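You operate a simulated robot arm through the tools that you are given. There is no shell and no other tool. Be economical: measure what you need, move in short steps, check, and stop when the job is done.

You run a simulated two-armed robot. Do the job below in one go: nothing can be reset, and whatever is moved stays where it is left.

JOB
Take the green cloth from the blue mat and lay it out flat on the top of the steel bench.

Only the result counts: the job must be done as asked and must still hold three seconds after the hand-in. Knocking over, shifting, dropping, spilling or breaking anything else fails it. Flat cloth is picked up by pressing the open fingertips on it (5 to 10 N) and closing them slowly along it; thin cloth reads only 2 to 8 mm in the jaws.

ROBOT AND FRAMES
Two 7-joint arms with two-finger parallel grippers on one trunk, on a base that drives. Base frame: it is fixed to the floor where the robot stands at the start and does not move with it; the origin is under the middle of the robot, x ahead of it, y to its left, z up. Units: mm, degrees, N and s.
The left shoulder is at the start at [70, 163, 1095], the right one opposite. Places, roughly: top of the steel bench [600, 1000, 900]. Payload 3.43 kg a hand.
Tool frame (each hand has its own): the origin (TCP) lies between the finger pads and is the grasp point; the fingertips stand 34 mm ahead of it; z points along the fingers, y is the line along which they close. Largest opening 128 mm; finger width 24, thickness 12; the body of the gripper, 48 by 130 mm, starts 96 mm behind the TCP.
Orientation is that of the tool frame in the base frame, as [roll, pitch, yaw] about the fixed x, y, z axes, in that order (R = Rz(yaw) Ry(pitch) Rx(roll)). With the fingers straight down and closing along the base's y, the tool's x points along the base's -x, its y along +y and its z along -z.

CONTROLS
- The arms move only by the tool arm_command. It takes "left_deltas", "right_deltas" or both (then of equal length, played together; a hand with none holds still); each is a list of rows, each a list of 7 numbers: the shift along the base's x, y, z in units of 500 mm (1.0 is 500 mm), then the turn, a rotation vector about the base's x, y, z in units of 120 degrees (1.0 is 120 degrees), then the finger opening in mm, from 0 to 128. In form: [[dx, dy, dz, rx, ry, rz, fingers], ...]. A call has 1 to 10 rows; each row is the pose to reach, as a shift and turn from the pose commanded when the call began. A call with a number of a shift or a turn outside -1 to 1 is refused whole. Each row takes 0.2 s and may step no farther than 50 mm and 8.6 degrees from the row before; otherwise, or with a gripper value out of range, the whole call is refused. Where a pose cannot be reached the arm comes as near as it can. A force on the tool above 40 N (or 10 N above the force at the start of the call, whichever is more), or a blocked arm, ends the call early, and 0.2 s more pass. Each finger travels about 153 mm/s and halts on what it meets, pressing with about 30 N; the grip force reading is that of the motor and also rises with nothing between the fingers. The clock runs only during rows and for 0.2 s after the last one: add rows that repeat a pose to give the fingers time. It gives the time, the measured TCP pose, the force on the tool (base axes), the opening and the grip force at its end, in the units of the frame above (readings bear some noise).
- Cameras (640 x 400 px; columns grow to the right, rows downward): "scene" is now at [136.9, 34.1, 1337]; the picture's right is [0.36, -0.93, 0.00], its down [-0.41, -0.16, -0.90] and it looks along [0.84, 0.33, -0.44] (base axes); focal length 214 px, centre (320, 200). "left" rides on the left gripper at [76, 11, -160] in its tool frame; the picture's right is [-0.15, 0.99, 0.00], its down [-0.88, -0.13, -0.46] and it looks along [-0.45, -0.07, 0.89] (tool axes); focal length 234 px, centre (320, 200). "right" rides on the right gripper at [76, -11, -160] in its tool frame; the picture's right is [0.15, 0.99, 0.00], its down [-0.88, 0.13, -0.46] and it looks along [-0.45, 0.07, 0.89] (tool axes); focal length 234 px, centre (320, 200). There is no depth. A picture from a camera that has moved, and an enlarged one, comes with that camera's place and axes in the base frame and with its lens.
- camera(camera): a new picture of that camera. No time passes.
- raise_lower(by): slides the trunk up (or, below 0, down) by that many mm; the arms and the scene camera ride with it, the base frame stays. It gives what a move gives, with no picture.
- steer(legs): drives the robot by 1 to 6 legs, each [ahead, left, turn to the left] in mm, mm and degrees, along the robot's own axes; the way and the turn of a leg run together, so that a leg with both is an arc; at most 1500 mm and 180 degrees a leg. The arms and the cameras ride along, it lands a little off, and it stops where it bumps. It gives what a move gives.
- head_to(pan, tilt): turns the head with the scene camera to pan (to the left, within 86 degrees either way) and tilt (down, from -29 to 69), counted from straight ahead of the robot. It gives what a move gives.
- zoom(camera, box): a new picture of the part [left, top, right, bottom] of that camera's present view, enlarged. No time passes.
- sign_off(): hands the job in; it is judged then, once.

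Work in short steps. Places have to be worked out from the pictures, the camera data and where the tool is seen: move nearer, look again, correct. Check each grasp and each placing, and mend what went wrong. You have 120 turns and 108 pictures in all, those below and enlarged ones among them. Open the grippers and draw the arms clear of the work before you hand the job in, unless the task says otherwise; then end with one line.

The tools are called after ">>>" as a command line: name --argument value ..., lists and objects as JSON in quotes. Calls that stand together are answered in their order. arm_command: Moves the arms, as the interface text tells. Its arguments: {"type":"object","properties":{"left_deltas":{"type":"array","items":{"type":"array","items":{"type":"number"}}},"right_deltas":{"type":"array","items":{"type":"array","items":{"type":"number"}}}},"required":[]} The other tools are called the same way: raise_lower (by) slides the trunk up or down; steer (legs) drives the base; head_to (pan, tilt) turns the head that bears the scene camera; camera (camera) takes a picture; zoom (camera, box) takes an enlarged picture of a part of a camera's view; sign_off () hands the job in.

At the start:

```text
t: 0.0
left_position: [387.7, 453.0, 1218.7]
left_tcp_rot: [179.9, 0.0, 180.0]
left_force: [0.9, 0.0, -0.2]
left_opening: 127.9
left_gripper_force: 0.1
right_position: [519.8, 29.5, 1240.3]
right_tcp_rot: [-180.0, 0.1, 180.0]
right_force: [0.7, -0.4, 0.4]
right_opening: 128.0
right_gripper_force: 0.1
trunk travel left (down, up): [-575.0, 365.0]
robot x, y, heading: [-2.9, 5.5, 0.2]
head pan, tilt: [21.3, 26.1]
```

scene: 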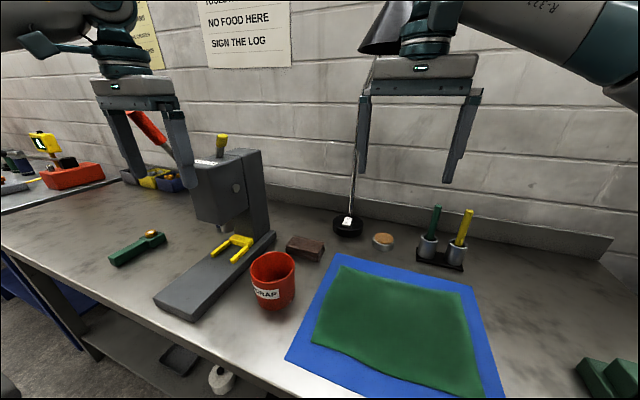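
right: 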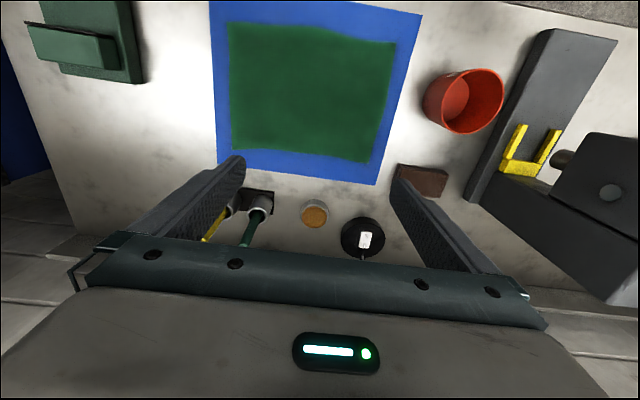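
left: 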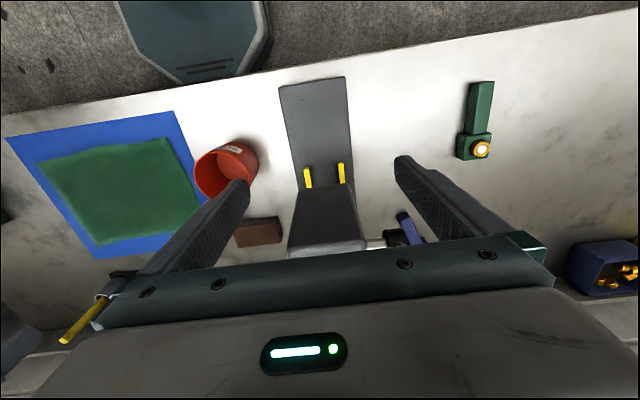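

I estimate the cloth covers x 400–655, y −165 to 155. I'll turn the head to see the steel bench.

>>> head_to --pan 70 --tilt 30

>>> camera --camera "scene"

```text
t: 1.2
left_position: [385.9, 452.5, 1218.6]
left_tcp_rot: [-180.0, 0.1, 179.9]
left_force: [0.2, -0.4, 0.8]
left_opening: 128.2
left_gripper_force: 0.0
right_position: [519.9, 30.7, 1240.3]
right_tcp_rot: [-179.9, 0.1, 179.9]
right_force: [0.5, -0.5, 0.2]
right_opening: 128.0
right_gripper_force: 0.1
trunk travel left (down, up): [-575.0, 365.0]
robot x, y, heading: [-0.4, -1.9, 0.2]
head pan, tilt: [70.0, 30.0]
```

```text
104 pictures are left
camera scene: at [82.4, 85.7, 1330.8], right [0.94, -0.34, 0.0], down [-0.17, -0.47, -0.87], along [0.3, 0.81, -0.5], focal length 214 px, centre (320, 200)
```

scene: 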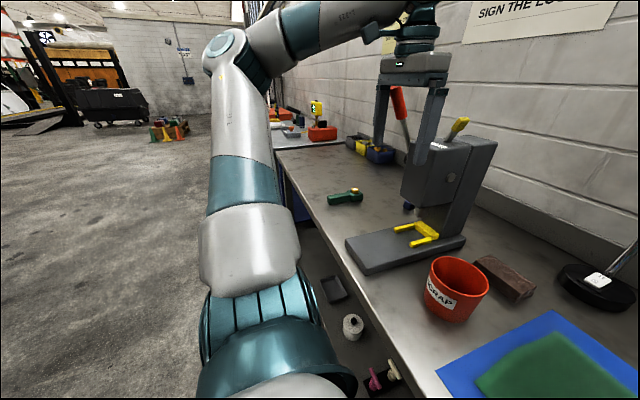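

The steel bench is the long bench we're standing at; the area at y 950–1500 looks free. I bring both hands above the near cloth corners to measure them better.

>>> arm_command --left_deltas '[[0.004, -0.08, -0.03, 0, 0, 0, 128], [0.008, -0.16, -0.06, 0, 0, 0, 128], [0.012, -0.24, -0.09, 0, 0, 0, 128], [0.016, -0.32, -0.12, 0, 0, 0, 128], [0.02, -0.4, -0.15, 0, 0, 0, 128], [0.024, -0.48, -0.18, 0, 0, 0, 128], [0.028, -0.56, -0.21, 0, 0, 0, 128], [0.032, -0.64, -0.24, 0, 0, 0, 128]]' --right_deltas '[[-0.0275, -0.04125, -0.035, 0, 0, 0, 128], [-0.055, -0.0825, -0.07, 0, 0, 0, 128], [-0.0825, -0.12375, -0.105, 0, 0, 0, 128], [-0.11, -0.165, -0.14, 0, 0, 0, 128], [-0.1375, -0.20625, -0.175, 0, 0, 0, 128], [-0.165, -0.2475, -0.21, 0, 0, 0, 128], [-0.1925, -0.28875, -0.245, 0, 0, 0, 128], [-0.22, -0.33, -0.28, 0, 0, 0, 128]]'

>>> camera --camera "right"

>>> camera --camera "left"

```text
t: 3.0
left_position: [408.1, 129.2, 1098.1]
left_tcp_rot: [-180.0, -0.2, -180.0]
left_force: [0.4, -0.3, 0.4]
left_opening: 128.0
left_gripper_force: 0.1
right_position: [412.7, -135.8, 1097.1]
right_tcp_rot: [-180.0, -0.2, 180.0]
right_force: [0.8, 0.7, -0.4]
right_opening: 128.0
right_gripper_force: 0.1
trunk travel left (down, up): [-575.0, 365.0]
robot x, y, heading: [-1.6, -0.9, 0.1]
head pan, tilt: [70.0, 30.0]
```

```text
103 pictures are left
camera right: at [337.4, -148.1, 1255.5], right [-0.15, 0.99, 0.0], down [0.88, 0.13, 0.45], along [0.45, 0.07, -0.89], focal length 234 px, centre (320, 200)
```

right: 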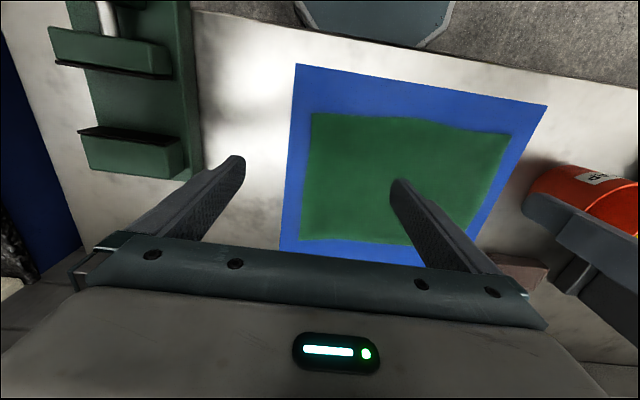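

```text
102 pictures are left
camera left: at [332.5, 139.7, 1256.7], right [0.15, 0.99, 0.0], down [0.88, -0.13, 0.45], along [0.45, -0.07, -0.89], focal length 234 px, centre (320, 200)
```

left: 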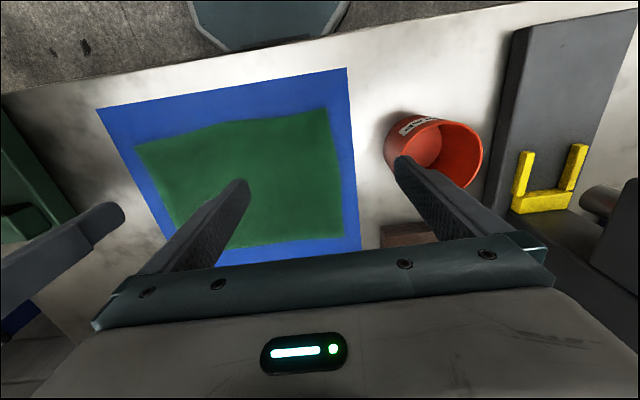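

Triangulating the two views puts the surface near z ≈ 905, with cloth corners at about (382,−150) and (370,140). I lower both hands to just above the near corners with the fingers at 50 mm.

>>> arm_command --left_deltas '[[-0.012, -0.016, -0.092, 0, 0, 0, 100], [-0.024, -0.032, -0.184, 0, 0, 0, 70], [-0.036, -0.048, -0.27, 0, 0, 0, 50], [-0.036, -0.048, -0.27, 0, 0, 0, 50]]' --right_deltas '[[-0.008, 0.014, -0.091, 0, 0, 0, 100], [-0.016, 0.028, -0.182, 0, 0, 0, 70], [-0.024, 0.042, -0.268, 0, 0, 0, 50], [-0.024, 0.042, -0.268, 0, 0, 0, 50]]'

>>> camera --camera "right"

>>> camera --camera "left"

```text
t: 4.0
left_position: [383.6, 112.1, 967.7]
left_tcp_rot: [-179.8, 0.2, -179.9]
left_force: [-0.6, -0.3, -0.6]
left_opening: 50.0
left_gripper_force: 0.2
left hand out of reach, approached as far as the arm can: row 3, 4
right_position: [395.7, -116.4, 966.7]
right_tcp_rot: [179.9, 0.1, 180.0]
right_force: [-0.7, -1.1, -0.9]
right_opening: 50.4
right_gripper_force: 0.1
trunk travel left (down, up): [-575.0, 365.0]
robot x, y, heading: [2.3, 1.2, -0.1]
head pan, tilt: [70.0, 30.0]
```

```text
101 pictures are left
camera right: at [319.2, -128.4, 1124.9], right [-0.15, 0.99, 0.0], down [0.88, 0.13, 0.46], along [0.45, 0.07, -0.89], focal length 234 px, centre (320, 200)
```

right: 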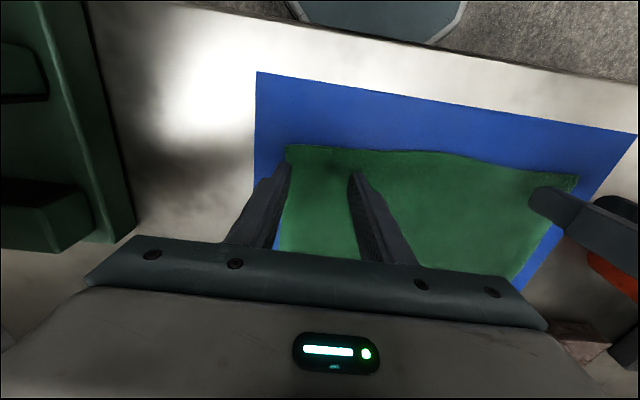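

```text
100 pictures are left
camera left: at [307.6, 122.8, 1126.9], right [0.14, 0.99, 0.0], down [0.88, -0.13, 0.46], along [0.45, -0.07, -0.89], focal length 234 px, centre (320, 200)
```

left: 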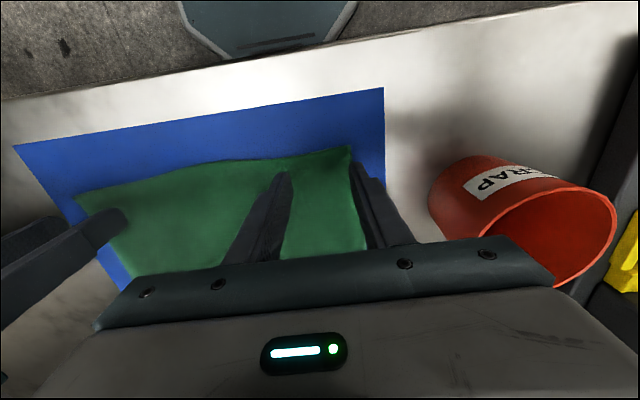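

The left hand is at its near reach limit, so I back the base up 130 mm; the hands then go forward again relative to it. The corners are confirmed at (379,−149) and (368,142).

>>> steer --legs '[[-130, 0, 0]]'

```text
t: 5.2
left_position: [255.0, 111.7, 968.6]
left_tcp_rot: [-179.9, 0.0, -180.0]
left_force: [0.2, 0.4, -0.5]
left_opening: 50.1
left_gripper_force: 0.0
right_position: [266.4, -117.6, 967.0]
right_tcp_rot: [-180.0, 0.1, 179.9]
right_force: [-0.9, 0.8, 0.0]
right_opening: 50.2
right_gripper_force: 0.2
trunk travel left (down, up): [-575.0, 365.0]
robot x, y, heading: [-130.0, -5.5, -0.2]
head pan, tilt: [70.0, 30.0]
```

Now I move forward to above the grasp points at z ≈ 957 and check the position.

>>> arm_command --left_deltas '[[0.09, -0.01, 0, 0, 0, 0, 50], [0.18, -0.02, 0, 0, 0, 0, 50], [0.266, -0.024, -0.02, 0, 0, 0, 50], [0.266, -0.024, -0.02, 0, 0, 0, 50]]' --right_deltas '[[0.09, 0.01, 0, 0, 0, 0, 50], [0.18, 0.02, 0, 0, 0, 0, 50], [0.264, 0.024, -0.02, 0, 0, 0, 50], [0.264, 0.024, -0.02, 0, 0, 0, 50]]'

>>> camera --camera "right"

>>> camera --camera "left"

```text
t: 6.2
left_position: [379.6, 123.4, 961.0]
left_tcp_rot: [-179.9, 0.1, -180.0]
left_force: [0.2, -0.1, 0.6]
left_opening: 50.3
left_gripper_force: 0.1
left hand out of reach, approached as far as the arm can: row 1, 2, 3, 4
right_position: [401.3, -104.9, 960.6]
right_tcp_rot: [180.0, 0.1, 179.8]
right_force: [-0.9, -0.4, 0.1]
right_opening: 49.8
right_gripper_force: 0.1
trunk travel left (down, up): [-575.0, 365.0]
robot x, y, heading: [-129.3, 1.6, 0.0]
head pan, tilt: [70.0, 30.0]
```

```text
99 pictures are left
camera right: at [325.5, -115.6, 1118.6], right [-0.15, 0.99, 0.0], down [0.88, 0.13, 0.46], along [0.45, 0.07, -0.89], focal length 234 px, centre (320, 200)
```

right: 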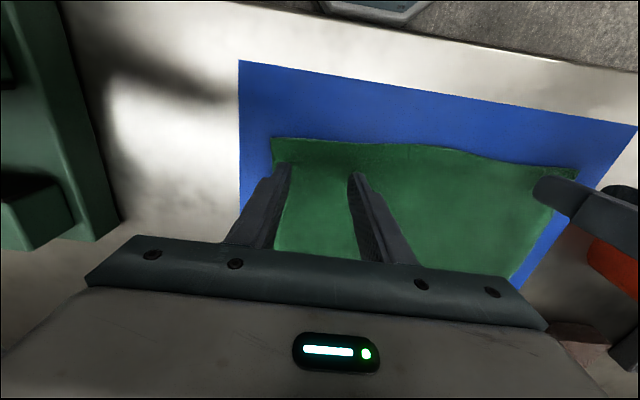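

```text
98 pictures are left
camera left: at [303.9, 134.4, 1119.7], right [0.15, 0.99, 0.0], down [0.88, -0.13, 0.46], along [0.45, -0.07, -0.89], focal length 234 px, centre (320, 200)
```

left: 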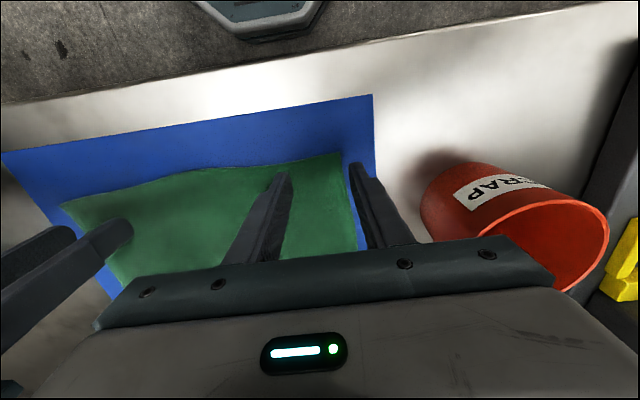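

The left hand stopped about 20 mm short (a joint limit, most likely). I lift both slightly, then back off the base another 100 mm and check whether the left can then get to the target.

>>> arm_command --left_deltas '[[0, 0, 0.08, 0, 0, 0, 50], [0, 0, 0.16, 0, 0, 0, 50]]' --right_deltas '[[0, 0, 0.08, 0, 0, 0, 50], [0, 0, 0.08, 0, 0, 0, 50]]'

>>> steer --legs '[[-100, 0, 0]]'

>>> arm_command --left_deltas '[[0.07, 0, 0, 0, 0, 0, 50], [0.14, 0, 0, 0, 0, 0, 50], [0.2, 0, 0, 0, 0, 0, 50], [0.2, 0, 0, 0, 0, 0, 50]]' --right_deltas '[[0.07, 0, 0, 0, 0, 0, 50], [0.14, 0, 0, 0, 0, 0, 50], [0.2, 0, 0, 0, 0, 0, 50], [0.2, 0, 0, 0, 0, 0, 50]]'

```text
t: 6.8
left_position: [380.6, 124.8, 1039.8]
left_tcp_rot: [-179.9, 0.0, 179.9]
left_force: [0.7, -0.2, -0.4]
left_opening: 49.8
left_gripper_force: 0.0
right_position: [401.7, -104.8, 996.3]
right_tcp_rot: [179.9, 0.1, -180.0]
right_force: [-0.1, 0.2, 0.7]
right_opening: 50.1
right_gripper_force: 0.1
trunk travel left (down, up): [-575.0, 365.0]
robot x, y, heading: [-126.1, -1.0, 0.0]
head pan, tilt: [70.0, 30.0]
```

```text
t: 8.0
left_position: [281.8, 125.4, 1039.1]
left_tcp_rot: [-180.0, -0.1, -180.0]
left_force: [-0.4, -0.3, 0.2]
left_opening: 50.1
left_gripper_force: 0.1
right_position: [301.8, -105.1, 996.8]
right_tcp_rot: [180.0, 0.0, 180.0]
right_force: [-0.7, -0.6, -0.2]
right_opening: 50.0
right_gripper_force: 0.1
trunk travel left (down, up): [-575.0, 365.0]
robot x, y, heading: [-228.7, 3.5, -0.0]
head pan, tilt: [70.0, 30.0]
```

```text
t: 9.0
left_position: [318.2, 138.6, 1047.2]
left_tcp_rot: [-179.9, 0.0, 180.0]
left_force: [0.1, 0.6, 0.7]
left_opening: 50.2
left_gripper_force: 0.0
left hand out of reach, approached as far as the arm can: row 1, 2, 3, 4
right_position: [402.7, -105.9, 998.5]
right_tcp_rot: [-180.0, 0.0, 179.9]
right_force: [0.5, -0.7, -0.1]
right_opening: 50.0
right_gripper_force: 0.0
trunk travel left (down, up): [-575.0, 365.0]
robot x, y, heading: [-229.6, -0.3, 0.0]
head pan, tilt: [70.0, 30.0]
```

The left arm seems stuck at a joint limit; I look at it with the scene camera.

>>> head_to --pan 20 --tilt 35

>>> camera --camera "scene"

```text
t: 10.2
left_position: [318.2, 138.4, 1047.0]
left_tcp_rot: [-179.9, 0.0, -180.0]
left_force: [-0.4, 0.8, -0.7]
left_opening: 50.0
left_gripper_force: 0.2
right_position: [403.8, -105.6, 997.4]
right_tcp_rot: [-180.0, 0.0, 180.0]
right_force: [-0.4, -0.2, 0.1]
right_opening: 50.0
right_gripper_force: 0.0
trunk travel left (down, up): [-575.0, 365.0]
robot x, y, heading: [-228.0, 0.8, -0.3]
head pan, tilt: [20.0, 35.0]
```

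```text
97 pictures are left
camera scene: at [-93.5, 31.0, 1323.0], right [0.34, -0.94, 0.0], down [-0.54, -0.2, -0.82], along [0.77, 0.28, -0.57], focal length 214 px, centre (320, 200)
```

scene: 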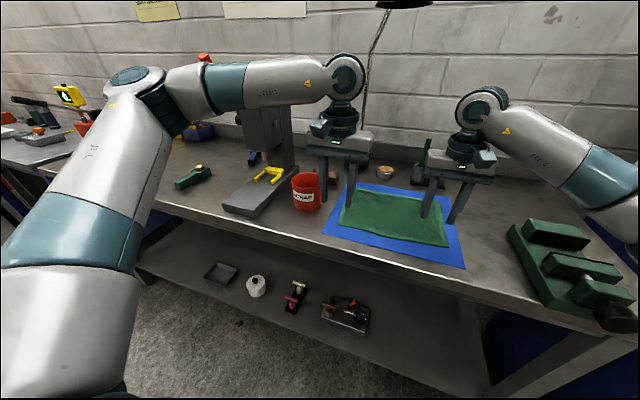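

The left forearm comes in sideways, so a wrist yaw limit is likely. I try yawing the left hand 25° while moving forward.

>>> arm_command --left_deltas '[[0, 0, 0, 0, 0, 0.07, 50], [0, 0, 0, 0, 0, 0.14, 50], [0, 0, 0, 0, 0, 0.21, 50], [0.08, 0, 0, 0, 0, 0.21, 50], [0.16, 0, 0, 0, 0, 0.21, 50], [0.16, 0, 0, 0, 0, 0.21, 50]]'

```text
t: 11.6
left_position: [351.8, 151.5, 1046.2]
left_tcp_rot: [-179.7, 0.0, -154.8]
left_force: [0.1, -1.1, -0.9]
left_opening: 50.3
left_gripper_force: 0.1
left hand out of reach, approached as far as the arm can: row 4, 5, 6
right_position: [402.3, -106.3, 996.8]
right_tcp_rot: [-180.0, 0.0, 179.9]
right_force: [-0.4, 0.2, -0.1]
right_opening: 49.7
right_gripper_force: 0.1
trunk travel left (down, up): [-575.0, 365.0]
robot x, y, heading: [-223.2, -1.0, 0.1]
head pan, tilt: [20.0, 35.0]
```

The left arm is limited swinging inward, while the right has freedom. I'll raise the right hand, then shift the base 80 mm to the right and 90 forward so the left works more to its own side.

>>> arm_command --right_deltas '[[-0.07, 0.04, 0.06, 0, 0, 0, 50], [-0.14, 0.08, 0.12, 0, 0, 0, 50]]' --left_deltas '[[0, 0, 0, 0, 0, -0.07, 50], [0, 0, 0, 0, 0, -0.14, 50]]'

>>> steer --legs '[[70, -90, 0]]'

```text
refused: row 1 steps farther than a row can; nothing moved
```

```text
t: 12.8
left_position: [421.7, 60.2, 1046.6]
left_tcp_rot: [-179.8, 0.0, -154.8]
left_force: [1.2, 0.4, 0.4]
left_opening: 49.8
left_gripper_force: 0.0
right_position: [472.7, -197.7, 998.6]
right_tcp_rot: [180.0, -0.1, 179.9]
right_force: [0.1, -0.4, -0.1]
right_opening: 50.0
right_gripper_force: 0.1
trunk travel left (down, up): [-575.0, 365.0]
robot x, y, heading: [-160.3, -90.6, -0.0]
head pan, tilt: [20.0, 35.0]
```

No contact occurred. Now I bring both hands to above the grasp points.

>>> arm_command --left_deltas '[[-0.02, 0.02, 0, 0, 0, -0.07, 50], [-0.04, 0.05, 0, 0, 0, -0.14, 50], [-0.068, 0.08, -0.06, 0, 0, -0.21, 50], [-0.068, 0.08, -0.12, 0, 0, -0.21, 50], [-0.068, 0.08, -0.12, 0, 0, -0.21, 50]]' --right_deltas '[[-0.04, 0.05, 0, 0, 0, 0, 50], [-0.08, 0.1, 0, 0, 0, 0, 50], [-0.12, 0.15, 0, 0, 0, 0, 50], [-0.142, 0.186, -0.02, 0, 0, 0, 50], [-0.142, 0.186, -0.02, 0, 0, 0, 50]]'

```text
t: 14.0
left_position: [387.8, 101.4, 984.8]
left_tcp_rot: [-179.6, 0.0, 180.0]
left_force: [0.2, -0.3, 0.0]
left_opening: 50.0
left_gripper_force: 0.0
right_position: [400.1, -103.0, 987.4]
right_tcp_rot: [-180.0, -0.1, 179.9]
right_force: [-0.1, -0.5, 0.0]
right_opening: 50.0
right_gripper_force: 0.0
trunk travel left (down, up): [-575.0, 365.0]
robot x, y, heading: [-163.9, -94.1, 0.0]
head pan, tilt: [20.0, 35.0]
```

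Both targets reached. I descend to tips ≈ 915 and look.

>>> arm_command --left_deltas '[[0, 0, -0.05, 0, 0, 0, 50], [0, 0, -0.07, 0, 0, 0, 50], [0, 0, -0.07, 0, 0, 0, 50]]' --right_deltas '[[0, 0, -0.05, 0, 0, 0, 50], [0, -0.004, -0.074, 0, 0, 0, 50], [0, -0.004, -0.074, 0, 0, 0, 50]]'

>>> zoom --camera "right" --box '[200, 80, 460, 260]'

>>> zoom --camera "left" --box '[200, 80, 460, 260]'

```text
t: 14.8
left_position: [388.2, 102.0, 951.2]
left_tcp_rot: [-179.7, 0.1, -180.0]
left_force: [0.1, -0.3, 0.1]
left_opening: 50.1
left_gripper_force: 0.1
right_position: [400.8, -105.7, 949.8]
right_tcp_rot: [180.0, 0.1, 179.9]
right_force: [0.7, 0.6, 0.4]
right_opening: 49.9
right_gripper_force: 0.0
trunk travel left (down, up): [-575.0, 365.0]
robot x, y, heading: [-155.8, -88.9, -0.0]
head pan, tilt: [20.0, 35.0]
```

```text
2.22 times, centred on (330, 170) of right
camera zoom: at [324.7, -116.7, 1108.6], right [-0.14, 0.99, 0.0], down [0.88, 0.13, 0.46], along [0.45, 0.07, -0.89], focal length 520 px, centre (298, 267)
```

zoom: 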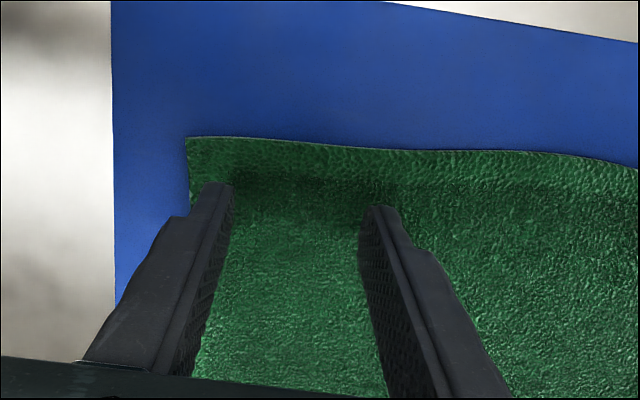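

```text
2.22 times, centred on (330, 170) of left
camera zoom: at [311.9, 111.8, 1110.3], right [0.15, 0.99, 0.0], down [0.88, -0.13, 0.46], along [0.45, -0.07, -0.89], focal length 520 px, centre (298, 267)
```

zoom: 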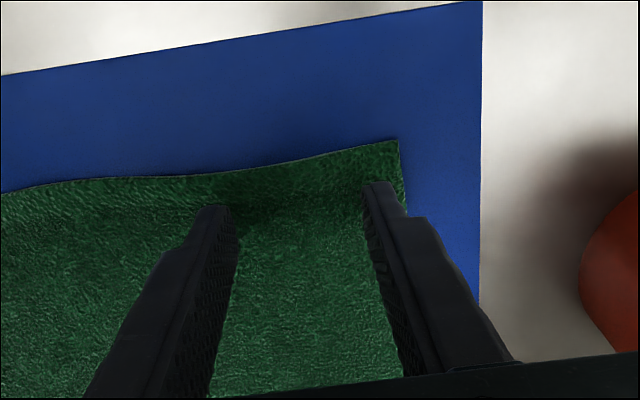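

Fingertips are just above the cloth, outer ones near its side edges. I shift inward 5 mm and descend gradually to feel contact.

>>> arm_command --left_deltas '[[-0.008, -0.01, -0.006, 0, 0, 0, 50], [-0.008, -0.01, -0.014, 0, 0, 0, 50], [-0.008, -0.01, -0.02, 0, 0, 0, 50], [-0.008, -0.01, -0.02, 0, 0, 0, 50]]' --right_deltas '[[-0.008, 0.01, -0.006, 0, 0, 0, 50], [-0.008, 0.01, -0.014, 0, 0, 0, 50], [-0.008, 0.01, -0.02, 0, 0, 0, 50], [-0.008, 0.01, -0.02, 0, 0, 0, 50]]'

```text
t: 15.8
left_position: [383.5, 96.2, 941.9]
left_tcp_rot: [-179.7, 0.0, -180.0]
left_force: [-1.5, -0.5, 0.0]
left_opening: 50.1
left_gripper_force: 0.1
right_position: [395.1, -100.4, 940.7]
right_tcp_rot: [179.9, 0.1, 179.9]
right_force: [0.2, -0.4, -0.8]
right_opening: 49.8
right_gripper_force: 0.1
trunk travel left (down, up): [-575.0, 365.0]
robot x, y, heading: [-157.7, -92.2, -0.1]
head pan, tilt: [20.0, 35.0]
```

No contact yet; continuing down 4 mm.

>>> arm_command --left_deltas '[[0, 0, -0.004, 0, 0, 0, 50], [0, 0, -0.008, 0, 0, 0, 50], [0, 0, -0.008, 0, 0, 0, 50]]' --right_deltas '[[0, 0, -0.004, 0, 0, 0, 50], [0, 0, -0.008, 0, 0, 0, 50], [0, 0, -0.008, 0, 0, 0, 50]]'

```text
t: 16.6
left_position: [383.9, 95.6, 938.4]
left_tcp_rot: [-179.7, 0.1, -180.0]
left_force: [0.5, -0.9, 2.3]
left_opening: 49.9
left_gripper_force: 0.0
right_position: [395.5, -100.6, 936.2]
right_tcp_rot: [179.9, 0.1, 180.0]
right_force: [1.1, 1.0, 6.2]
right_opening: 50.2
right_gripper_force: 0.1
trunk travel left (down, up): [-575.0, 365.0]
robot x, y, heading: [-161.7, -89.1, -0.1]
head pan, tilt: [20.0, 35.0]
```

Contact: right 6 N, left 2 N. I press left 2 mm more, right 0.5 mm, then close slowly.

>>> arm_command --left_deltas '[[0, 0, -0.003, 0, 0, 0, 50], [0, 0, -0.003, 0, 0, 0, 50]]' --right_deltas '[[0, 0, -0.001, 0, 0, 0, 50], [0, 0, -0.001, 0, 0, 0, 50]]'

>>> arm_command --left_deltas '[[0, 0, 0, 0, 0, 0, 45], [0, 0, 0, 0, 0, 0, 40], [0, 0, 0, 0, 0, 0, 35], [0, 0, 0, 0, 0, 0, 30], [0, 0, 0, 0, 0, 0, 25], [0, 0, 0, 0, 0, 0, 20], [0, 0, 0, 0, 0, 0, 15], [0, 0, 0, 0, 0, 0, 10], [0, 0, 0, 0, 0, 0, 5], [0, 0, 0, 0, 0, 0, 0]]' --right_deltas '[[0, 0, 0, 0, 0, 0, 45], [0, 0, 0, 0, 0, 0, 40], [0, 0, 0, 0, 0, 0, 35], [0, 0, 0, 0, 0, 0, 30], [0, 0, 0, 0, 0, 0, 25], [0, 0, 0, 0, 0, 0, 20], [0, 0, 0, 0, 0, 0, 15], [0, 0, 0, 0, 0, 0, 10], [0, 0, 0, 0, 0, 0, 5], [0, 0, 0, 0, 0, 0, 0]]'

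>>> camera --camera "right"

>>> camera --camera "left"

```text
t: 17.2
left_position: [382.8, 96.3, 938.0]
left_tcp_rot: [-179.7, 0.2, 179.9]
left_force: [2.0, -0.4, 8.2]
left_opening: 50.1
left_gripper_force: 0.0
right_position: [396.9, -100.6, 936.8]
right_tcp_rot: [179.8, 0.1, 179.8]
right_force: [1.5, -0.9, 12.1]
right_opening: 50.1
right_gripper_force: 0.0
trunk travel left (down, up): [-575.0, 365.0]
robot x, y, heading: [-158.1, -89.5, -0.1]
head pan, tilt: [20.0, 35.0]
```

```text
t: 19.4
left_position: [382.6, 96.3, 938.7]
left_tcp_rot: [-179.7, 0.1, 180.0]
left_force: [0.4, -12.4, 6.7]
left_opening: 3.6
left_gripper_force: 30.3
right_position: [394.5, -100.3, 936.6]
right_tcp_rot: [179.9, 0.1, 180.0]
right_force: [-0.4, 10.7, 11.4]
right_opening: 4.9
right_gripper_force: 30.2
trunk travel left (down, up): [-575.0, 365.0]
robot x, y, heading: [-158.3, -88.6, -0.1]
head pan, tilt: [20.0, 35.0]
```

```text
94 pictures are left
camera right: at [318.4, -111.7, 1095.2], right [-0.15, 0.99, 0.0], down [0.88, 0.13, 0.46], along [0.45, 0.07, -0.89], focal length 234 px, centre (320, 200)
```

right: 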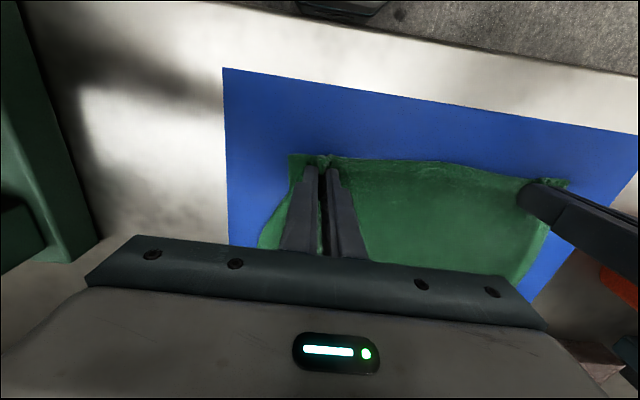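

```text
93 pictures are left
camera left: at [306.2, 106.7, 1096.2], right [0.15, 0.99, -0.01], down [0.88, -0.13, 0.46], along [0.45, -0.07, -0.89], focal length 234 px, centre (320, 200)
```

left: 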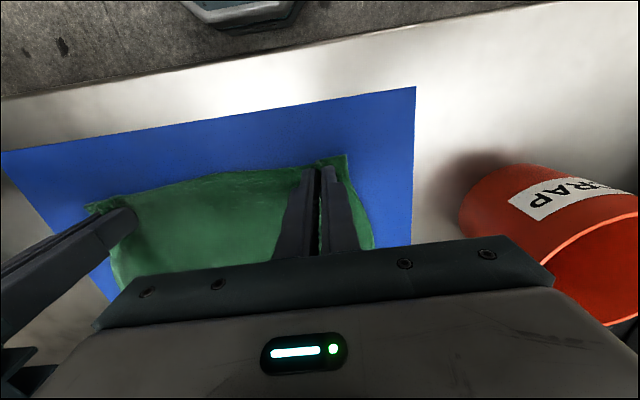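

Both hands hold cloth (3.6 and 4.9 mm). I ease the tension slightly and lift in an arc forwards so that the far edge peels off without dragging.

>>> arm_command --left_deltas '[[0.01, -0.008, 0.04, 0, 0, 0, 0], [0.03, -0.008, 0.09, 0, 0, 0, 0], [0.05, -0.008, 0.14, 0, 0, 0, 0], [0.07, -0.008, 0.19, 0, 0, 0, 0], [0.09, -0.008, 0.24, 0, 0, 0, 0]]' --right_deltas '[[0.01, 0.008, 0.04, 0, 0, 0, 0], [0.03, 0.008, 0.09, 0, 0, 0, 0], [0.05, 0.008, 0.14, 0, 0, 0, 0], [0.07, 0.008, 0.19, 0, 0, 0, 0], [0.09, 0.008, 0.24, 0, 0, 0, 0]]'

>>> camera --camera "scene"

```text
t: 20.6
left_position: [428.8, 94.0, 1054.9]
left_tcp_rot: [-179.7, 0.0, -179.9]
left_force: [1.0, -3.3, -0.7]
left_opening: 3.7
left_gripper_force: 29.9
right_position: [441.5, -95.3, 1055.3]
right_tcp_rot: [-179.9, 0.1, 179.9]
right_force: [0.3, 3.4, -0.2]
right_opening: 4.9
right_gripper_force: 30.2
trunk travel left (down, up): [-575.0, 365.0]
robot x, y, heading: [-162.9, -87.7, -0.1]
head pan, tilt: [20.0, 35.0]
```

```text
92 pictures are left
camera scene: at [-24.9, -59.6, 1322.9], right [0.34, -0.94, 0.0], down [-0.54, -0.2, -0.82], along [0.77, 0.28, -0.57], focal length 214 px, centre (320, 200)
```

scene: 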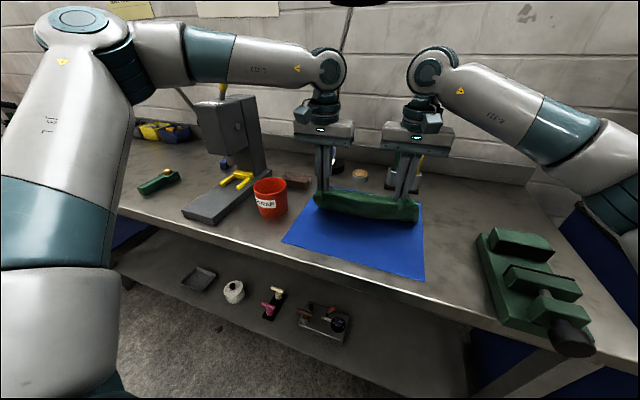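

The cloth's front hangs well from both hands. I continue the arc forward and up.

>>> arm_command --left_deltas '[[0.03, 0, 0.05, 0, 0, 0, 0], [0.06, 0, 0.1, 0, 0, 0, 0], [0.09, 0, 0.15, 0, 0, 0, 0], [0.11, 0, 0.2, 0, 0, 0, 0]]' --right_deltas '[[0.03, 0, 0.05, 0, 0, 0, 0], [0.06, 0, 0.1, 0, 0, 0, 0], [0.09, 0, 0.15, 0, 0, 0, 0], [0.11, 0, 0.2, 0, 0, 0, 0]]'

>>> camera --camera "scene"

```text
t: 21.7
left_position: [462.1, 112.9, 1144.5]
left_tcp_rot: [-179.0, 0.6, 179.6]
left_force: [3.8, -24.5, 1.8]
left_opening: 4.0
left_gripper_force: 30.3
left hand out of reach, approached as far as the arm can: row 2, 3, 4
right_position: [493.5, -86.3, 1156.5]
right_tcp_rot: [179.3, 0.0, -179.2]
right_force: [-3.4, 25.4, -1.7]
right_opening: 4.8
right_gripper_force: 30.2
trunk travel left (down, up): [-575.0, 365.0]
robot x, y, heading: [-156.1, -92.9, -0.2]
head pan, tilt: [20.0, 35.0]
stopped in row 4 (right hand): the force on the tool passed its limit (the readings are from after the stop); the commanded pose is now the measured one
```

```text
91 pictures are left
camera scene: at [-25.0, -59.8, 1323.0], right [0.34, -0.94, 0.0], down [-0.54, -0.2, -0.82], along [0.77, 0.28, -0.57], focal length 214 px, centre (320, 200)
```

scene: 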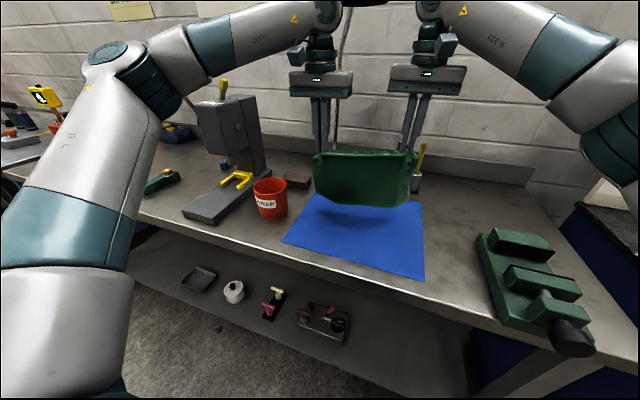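

The cloth hangs free of the mat, but the left's limit over-stretched it. I bring the right hand back in to relieve tension.

>>> arm_command --right_deltas '[[-0.03, 0.008, -0.01, 0, 0, 0, 0], [-0.06, 0.016, -0.024, 0, 0, 0, 0], [-0.06, 0.016, -0.024, 0, 0, 0, 0]]'

>>> raise_lower --by 120

>>> camera --camera "scene"

```text
t: 22.5
left_position: [462.9, 115.7, 1141.9]
left_tcp_rot: [-179.2, 0.3, 179.8]
left_force: [0.3, -17.1, -0.2]
left_opening: 3.9
left_gripper_force: 30.2
right_position: [465.8, -82.7, 1144.5]
right_tcp_rot: [179.6, 0.0, -179.6]
right_force: [0.2, 17.9, 0.0]
right_opening: 4.9
right_gripper_force: 30.0
trunk travel left (down, up): [-575.0, 365.0]
robot x, y, heading: [-157.8, -87.3, -0.3]
head pan, tilt: [20.0, 35.0]
```

```text
t: 24.0
left_position: [462.9, 115.2, 1263.1]
left_tcp_rot: [-179.3, 0.3, 179.8]
left_force: [0.1, -15.7, -1.0]
left_opening: 3.8
left_gripper_force: 29.3
right_position: [466.1, -82.3, 1265.4]
right_tcp_rot: [179.6, 0.0, -179.6]
right_force: [0.2, 16.4, -0.4]
right_opening: 4.8
right_gripper_force: 29.6
trunk travel left (down, up): [-695.0, 245.0]
robot x, y, heading: [-158.6, -91.8, 0.1]
head pan, tilt: [20.0, 35.0]
```

```text
90 pictures are left
camera scene: at [-24.1, -59.9, 1442.9], right [0.34, -0.94, 0.0], down [-0.54, -0.2, -0.82], along [0.77, 0.28, -0.57], focal length 214 px, centre (320, 200)
```

scene: 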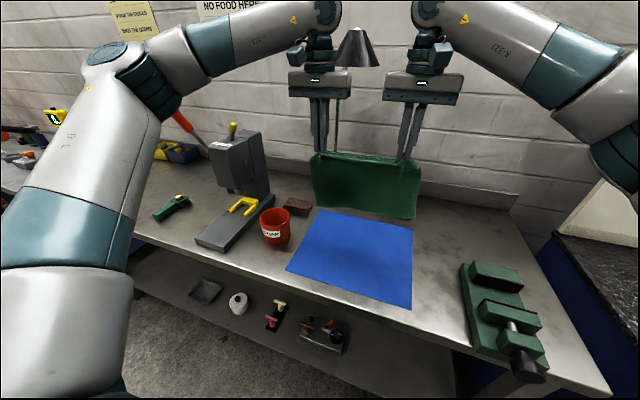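

Cloth hangs clear at full width. I ease the tension, then back away, drive left ~1140 mm, and look.

>>> arm_command --right_deltas '[[0, 0.008, 0, 0, 0, 0, 0], [0, 0.012, 0, 0, 0, 0, 0]]'

>>> steer --legs '[[-400, 0, 0], [0, 1140, 0]]'

>>> head_to --pan 0 --tilt 30

>>> camera --camera "scene"

```text
t: 24.6
left_position: [462.2, 115.9, 1261.7]
left_tcp_rot: [-179.2, 0.4, -179.9]
left_force: [0.0, -7.1, -0.3]
left_opening: 3.6
left_gripper_force: 30.1
right_position: [465.5, -77.3, 1264.4]
right_tcp_rot: [179.7, -0.1, -179.6]
right_force: [1.3, 6.5, -0.2]
right_opening: 4.9
right_gripper_force: 30.5
trunk travel left (down, up): [-695.0, 245.0]
robot x, y, heading: [-156.6, -89.0, 0.2]
head pan, tilt: [20.0, 35.0]
```

```text
t: 32.5
left_position: [58.3, 1246.2, 1263.5]
left_tcp_rot: [-179.2, 0.2, -179.8]
left_force: [0.1, -4.7, -0.6]
left_opening: 3.7
left_gripper_force: 30.1
right_position: [62.9, 1055.6, 1265.1]
right_tcp_rot: [179.6, -0.1, -179.3]
right_force: [-0.9, 4.4, 0.5]
right_opening: 4.5
right_gripper_force: 29.9
trunk travel left (down, up): [-695.0, 245.0]
robot x, y, heading: [-564.6, 1039.4, -0.0]
head pan, tilt: [20.0, 35.0]
```

```text
t: 33.3
left_position: [57.6, 1248.5, 1262.5]
left_tcp_rot: [-179.1, 0.3, -179.7]
left_force: [0.1, -4.3, -0.2]
left_opening: 3.6
left_gripper_force: 30.0
right_position: [63.0, 1057.3, 1264.3]
right_tcp_rot: [179.5, 0.0, -179.2]
right_force: [0.7, 5.4, 0.9]
right_opening: 4.8
right_gripper_force: 30.5
trunk travel left (down, up): [-695.0, 245.0]
robot x, y, heading: [-560.3, 1036.1, 0.1]
head pan, tilt: [0.0, 30.0]
```

```text
89 pictures are left
camera scene: at [-419.8, 1040.3, 1450.7], right [0.0, -1.0, 0.0], down [-0.5, 0.0, -0.87], along [0.87, 0.0, -0.5], focal length 214 px, centre (320, 200)
```

scene: 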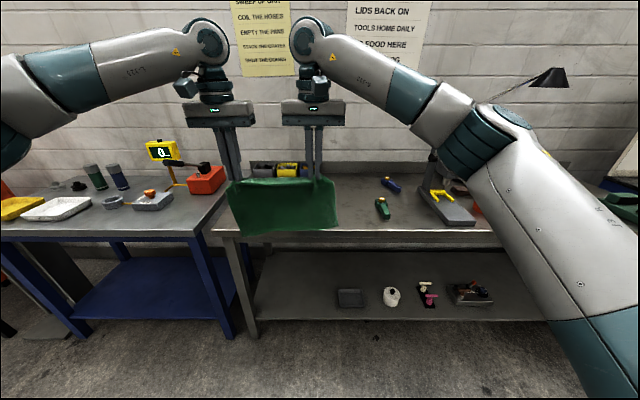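

The bench there is empty between the torch (y≈740) and the bench end (y≈1470). I drive forward so the cloth hangs over the bench at x≈605.

>>> steer --legs '[[545, 0, 0]]'

>>> raise_lower --by -80

>>> camera --camera "scene"

```text
t: 36.4
left_position: [585.1, 1248.3, 1263.2]
left_tcp_rot: [-179.2, 0.2, -179.9]
left_force: [-0.7, -5.6, -0.2]
left_opening: 3.5
left_gripper_force: 30.0
right_position: [590.5, 1056.4, 1265.1]
right_tcp_rot: [179.7, 0.0, -179.3]
right_force: [-0.2, 4.9, 0.1]
right_opening: 4.6
right_gripper_force: 29.8
trunk travel left (down, up): [-695.0, 245.0]
robot x, y, heading: [-33.9, 1043.6, -0.0]
head pan, tilt: [0.0, 30.0]
```

```text
t: 37.6
left_position: [587.1, 1247.9, 1183.1]
left_tcp_rot: [-179.2, 0.3, -179.8]
left_force: [0.5, -4.9, -0.1]
left_opening: 3.8
left_gripper_force: 30.1
right_position: [590.7, 1056.3, 1185.1]
right_tcp_rot: [179.5, 0.0, -179.2]
right_force: [-0.6, 4.3, -0.1]
right_opening: 4.5
right_gripper_force: 30.1
trunk travel left (down, up): [-615.0, 325.0]
robot x, y, heading: [-35.8, 1043.9, 0.2]
head pan, tilt: [0.0, 30.0]
```

```text
88 pictures are left
camera scene: at [108.4, 1041.6, 1370.8], right [0.0, -1.0, 0.0], down [-0.5, 0.0, -0.87], along [0.87, 0.0, -0.5], focal length 214 px, centre (320, 200)
```

scene: 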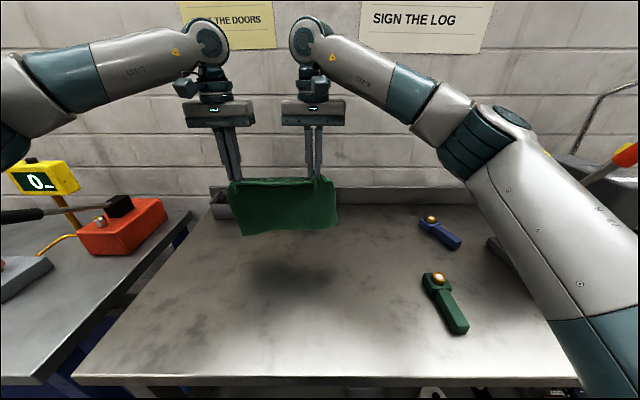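

Bottom edge is about z≈970. I lower the trunk another 50 and look closer.

>>> raise_lower --by -50

>>> zoom --camera "scene" --box '[160, 120, 420, 320]'

>>> camera --camera "left"

```text
t: 38.5
left_position: [586.6, 1248.2, 1133.1]
left_tcp_rot: [-179.2, 0.3, -180.0]
left_force: [-0.1, -4.7, -0.8]
left_opening: 3.8
left_gripper_force: 30.2
right_position: [589.9, 1056.9, 1135.9]
right_tcp_rot: [179.6, -0.1, -179.3]
right_force: [0.3, 4.6, -0.5]
right_opening: 4.7
right_gripper_force: 29.5
trunk travel left (down, up): [-565.0, 375.0]
robot x, y, heading: [-31.6, 1041.0, 0.1]
head pan, tilt: [0.0, 30.0]
```

```text
2.00 times, centred on (290, 220) of scene
camera zoom: at [108.1, 1041.6, 1320.8], right [0.0, -1.0, 0.0], down [-0.5, 0.0, -0.87], along [0.87, 0.0, -0.5], focal length 429 px, centre (380, 160)
```

zoom: 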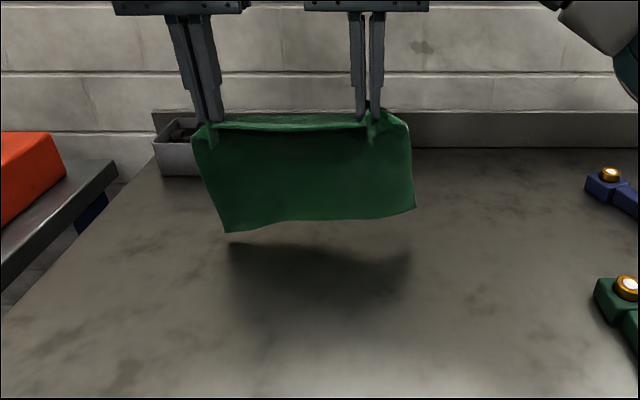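

```text
86 pictures are left
camera left: at [509.9, 1261.2, 1291.2], right [0.14, 0.99, -0.01], down [0.88, -0.12, 0.46], along [0.46, -0.08, -0.89], focal length 234 px, centre (320, 200)
```

left: 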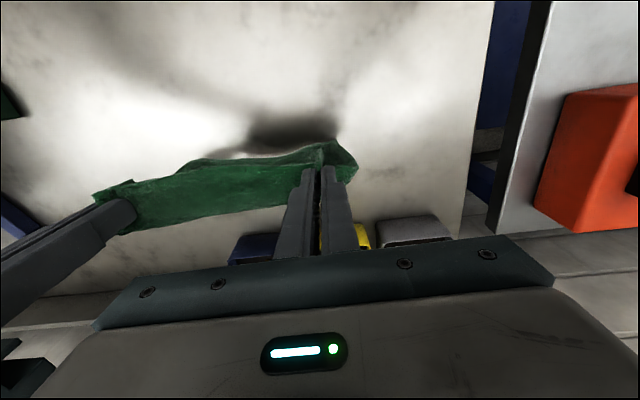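

The bottom edge is ~40 mm above the bench. I lower with the arms and, near touch-down, begin moving back towards the robot.

>>> arm_command --left_deltas '[[0, 0, -0.03, 0, 0, 0, 0], [-0.006, 0, -0.06, 0, 0, 0, 0], [-0.02, 0, -0.085, 0, 0, 0, 0], [-0.04, 0, -0.11, 0, 0, 0, 0], [-0.06, 0, -0.135, 0, 0, 0, 0], [-0.08, 0, -0.16, 0, 0, 0, 0]]' --right_deltas '[[0, 0, -0.03, 0, 0, 0, 0], [-0.006, 0, -0.06, 0, 0, 0, 0], [-0.02, 0, -0.085, 0, 0, 0, 0], [-0.04, 0, -0.11, 0, 0, 0, 0], [-0.06, 0, -0.135, 0, 0, 0, 0], [-0.08, 0, -0.16, 0, 0, 0, 0]]'

>>> zoom --camera "scene" --box '[160, 120, 420, 320]'

>>> camera --camera "left"

```text
t: 39.9
left_position: [548.1, 1250.2, 1053.1]
left_tcp_rot: [-179.2, 0.4, -179.9]
left_force: [-0.1, -4.9, 0.3]
left_opening: 3.8
left_gripper_force: 29.7
right_position: [550.0, 1058.7, 1054.2]
right_tcp_rot: [179.6, 0.0, -179.2]
right_force: [-0.2, 4.5, 0.0]
right_opening: 4.7
right_gripper_force: 29.7
trunk travel left (down, up): [-565.0, 375.0]
robot x, y, heading: [-32.7, 1038.1, 0.2]
head pan, tilt: [0.0, 30.0]
```

```text
2.00 times, centred on (290, 220) of scene
camera zoom: at [108.3, 1041.4, 1320.8], right [0.0, -1.0, 0.0], down [-0.5, 0.0, -0.87], along [0.87, 0.0, -0.5], focal length 429 px, centre (380, 160)
```

zoom: 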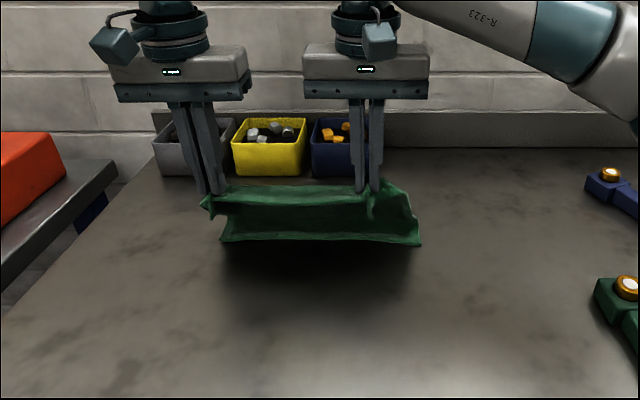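

```text
84 pictures are left
camera left: at [471.4, 1261.5, 1211.0], right [0.14, 0.99, -0.01], down [0.88, -0.12, 0.46], along [0.46, -0.08, -0.89], focal length 234 px, centre (320, 200)
```

left: 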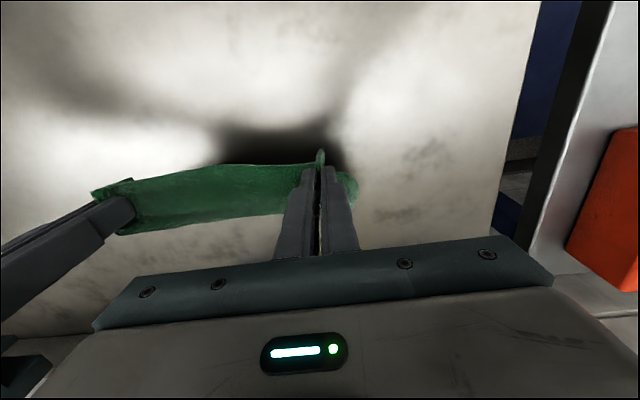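

The bottom edge appears to touch at x≈600–630, with the cloth sloping down from the hands. I carry on down and back.

>>> arm_command --left_deltas '[[-0.025, 0, -0.02, 0, 0, 0, 0], [-0.05, 0, -0.04, 0, 0, 0, 0], [-0.075, 0, -0.06, 0, 0, 0, 0], [-0.1, 0, -0.085, 0, 0, 0, 0], [-0.125, 0, -0.11, 0, 0, 0, 0]]' --right_deltas '[[-0.025, 0, -0.02, 0, 0, 0, 0], [-0.05, 0, -0.04, 0, 0, 0, 0], [-0.075, 0, -0.06, 0, 0, 0, 0], [-0.1, 0, -0.085, 0, 0, 0, 0], [-0.125, 0, -0.11, 0, 0, 0, 0]]'

>>> zoom --camera "scene" --box '[160, 120, 420, 320]'

>>> camera --camera "left"

```text
t: 41.1
left_position: [484.3, 1248.8, 998.0]
left_tcp_rot: [-179.1, 0.3, -179.8]
left_force: [-0.1, -3.7, 0.1]
left_opening: 3.7
left_gripper_force: 29.8
right_position: [487.5, 1057.8, 1000.5]
right_tcp_rot: [179.6, 0.0, -179.3]
right_force: [-0.2, 3.8, -0.9]
right_opening: 4.5
right_gripper_force: 29.4
trunk travel left (down, up): [-565.0, 375.0]
robot x, y, heading: [-31.3, 1041.2, 0.2]
head pan, tilt: [0.0, 30.0]
```

```text
2.00 times, centred on (290, 220) of scene
camera zoom: at [108.2, 1041.7, 1320.8], right [0.0, -1.0, 0.0], down [-0.5, 0.0, -0.87], along [0.87, 0.0, -0.5], focal length 429 px, centre (380, 160)
```

zoom: 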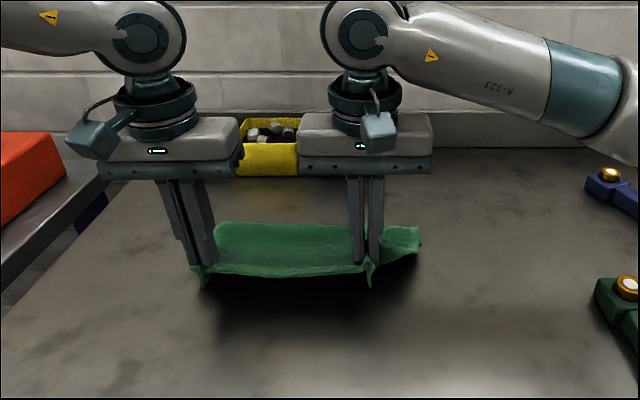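

```text
82 pictures are left
camera left: at [407.4, 1261.4, 1155.8], right [0.14, 0.99, -0.01], down [0.88, -0.12, 0.46], along [0.46, -0.08, -0.89], focal length 234 px, centre (320, 200)
```

left: 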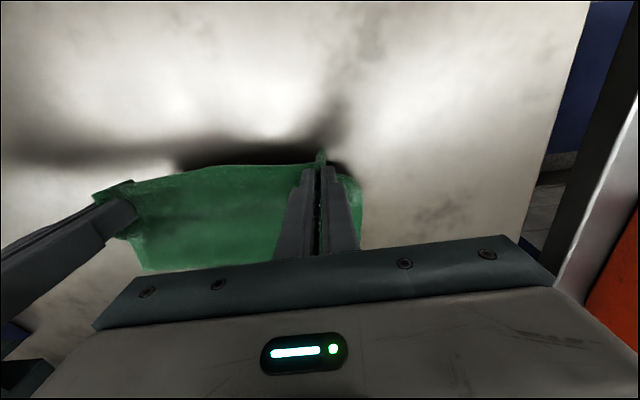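

Cloth is spreading out; far edge ~x 639, hands 62 mm above the bench. Final descent with a ~37 mm pull back.

>>> arm_command --left_deltas '[[-0.016, 0, -0.024, 0, 0, 0, 0], [-0.034, 0, -0.05, 0, 0, 0, 0], [-0.054, 0, -0.075, 0, 0, 0, 0], [-0.074, 0, -0.1, 0, 0, 0, 0], [-0.074, 0, -0.106, 0, 0, 0, 0]]' --right_deltas '[[-0.016, 0, -0.024, 0, 0, 0, 0], [-0.034, 0, -0.05, 0, 0, 0, 0], [-0.054, 0, -0.075, 0, 0, 0, 0], [-0.074, 0, -0.1, 0, 0, 0, 0], [-0.074, 0, -0.108, 0, 0, 0, 0]]'

>>> zoom --camera "scene" --box '[160, 120, 420, 320]'

>>> camera --camera "left"

```text
t: 42.3
left_position: [447.2, 1249.1, 944.4]
left_tcp_rot: [-179.1, 0.3, -179.8]
left_force: [0.2, -3.4, -0.8]
left_opening: 3.9
left_gripper_force: 30.3
right_position: [451.1, 1056.7, 944.5]
right_tcp_rot: [179.7, 0.0, -179.4]
right_force: [-0.1, 4.1, -0.3]
right_opening: 4.7
right_gripper_force: 30.2
trunk travel left (down, up): [-565.0, 375.0]
robot x, y, heading: [-34.7, 1043.1, -0.0]
head pan, tilt: [0.0, 30.0]
```

```text
2.00 times, centred on (290, 220) of scene
camera zoom: at [108.5, 1041.6, 1320.8], right [0.0, -1.0, 0.0], down [-0.5, 0.0, -0.87], along [0.87, 0.0, -0.5], focal length 429 px, centre (380, 160)
```

zoom: 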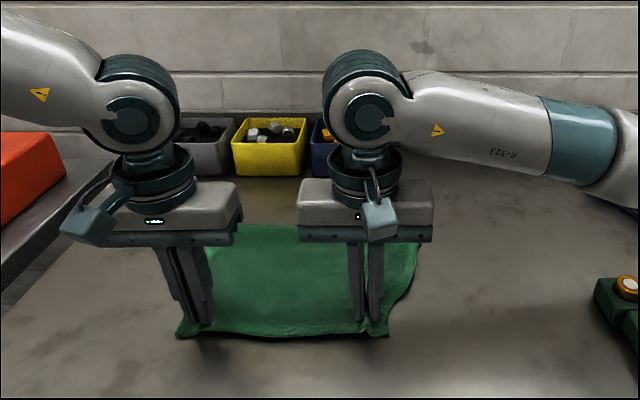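

```text
80 pictures are left
camera left: at [370.1, 1260.9, 1102.0], right [0.14, 0.99, -0.01], down [0.88, -0.12, 0.46], along [0.46, -0.08, -0.89], focal length 234 px, centre (320, 200)
```

left: 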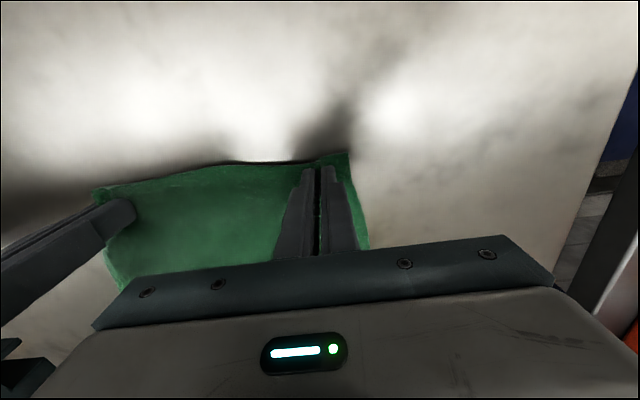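

Nearly flat. I go down to light contact while pulling back a few mm.

>>> arm_command --left_deltas '[[-0.008, 0, -0.006, 0, 0, 0, 0], [-0.016, 0, -0.01, 0, 0, 0, 0], [-0.016, 0, -0.01, 0, 0, 0, 0]]' --right_deltas '[[-0.008, 0, -0.006, 0, 0, 0, 0], [-0.016, 0, -0.01, 0, 0, 0, 0], [-0.016, 0, -0.01, 0, 0, 0, 0]]'

```text
t: 43.1
left_position: [438.6, 1248.2, 938.4]
left_tcp_rot: [-179.3, 0.3, -179.9]
left_force: [1.1, -4.8, 1.9]
left_opening: 4.2
left_gripper_force: 30.2
right_position: [443.5, 1057.2, 941.2]
right_tcp_rot: [179.6, 0.0, -179.4]
right_force: [0.5, 4.4, -0.3]
right_opening: 4.7
right_gripper_force: 30.1
trunk travel left (down, up): [-565.0, 375.0]
robot x, y, heading: [-33.8, 1039.6, 0.2]
head pan, tilt: [0.0, 30.0]
```

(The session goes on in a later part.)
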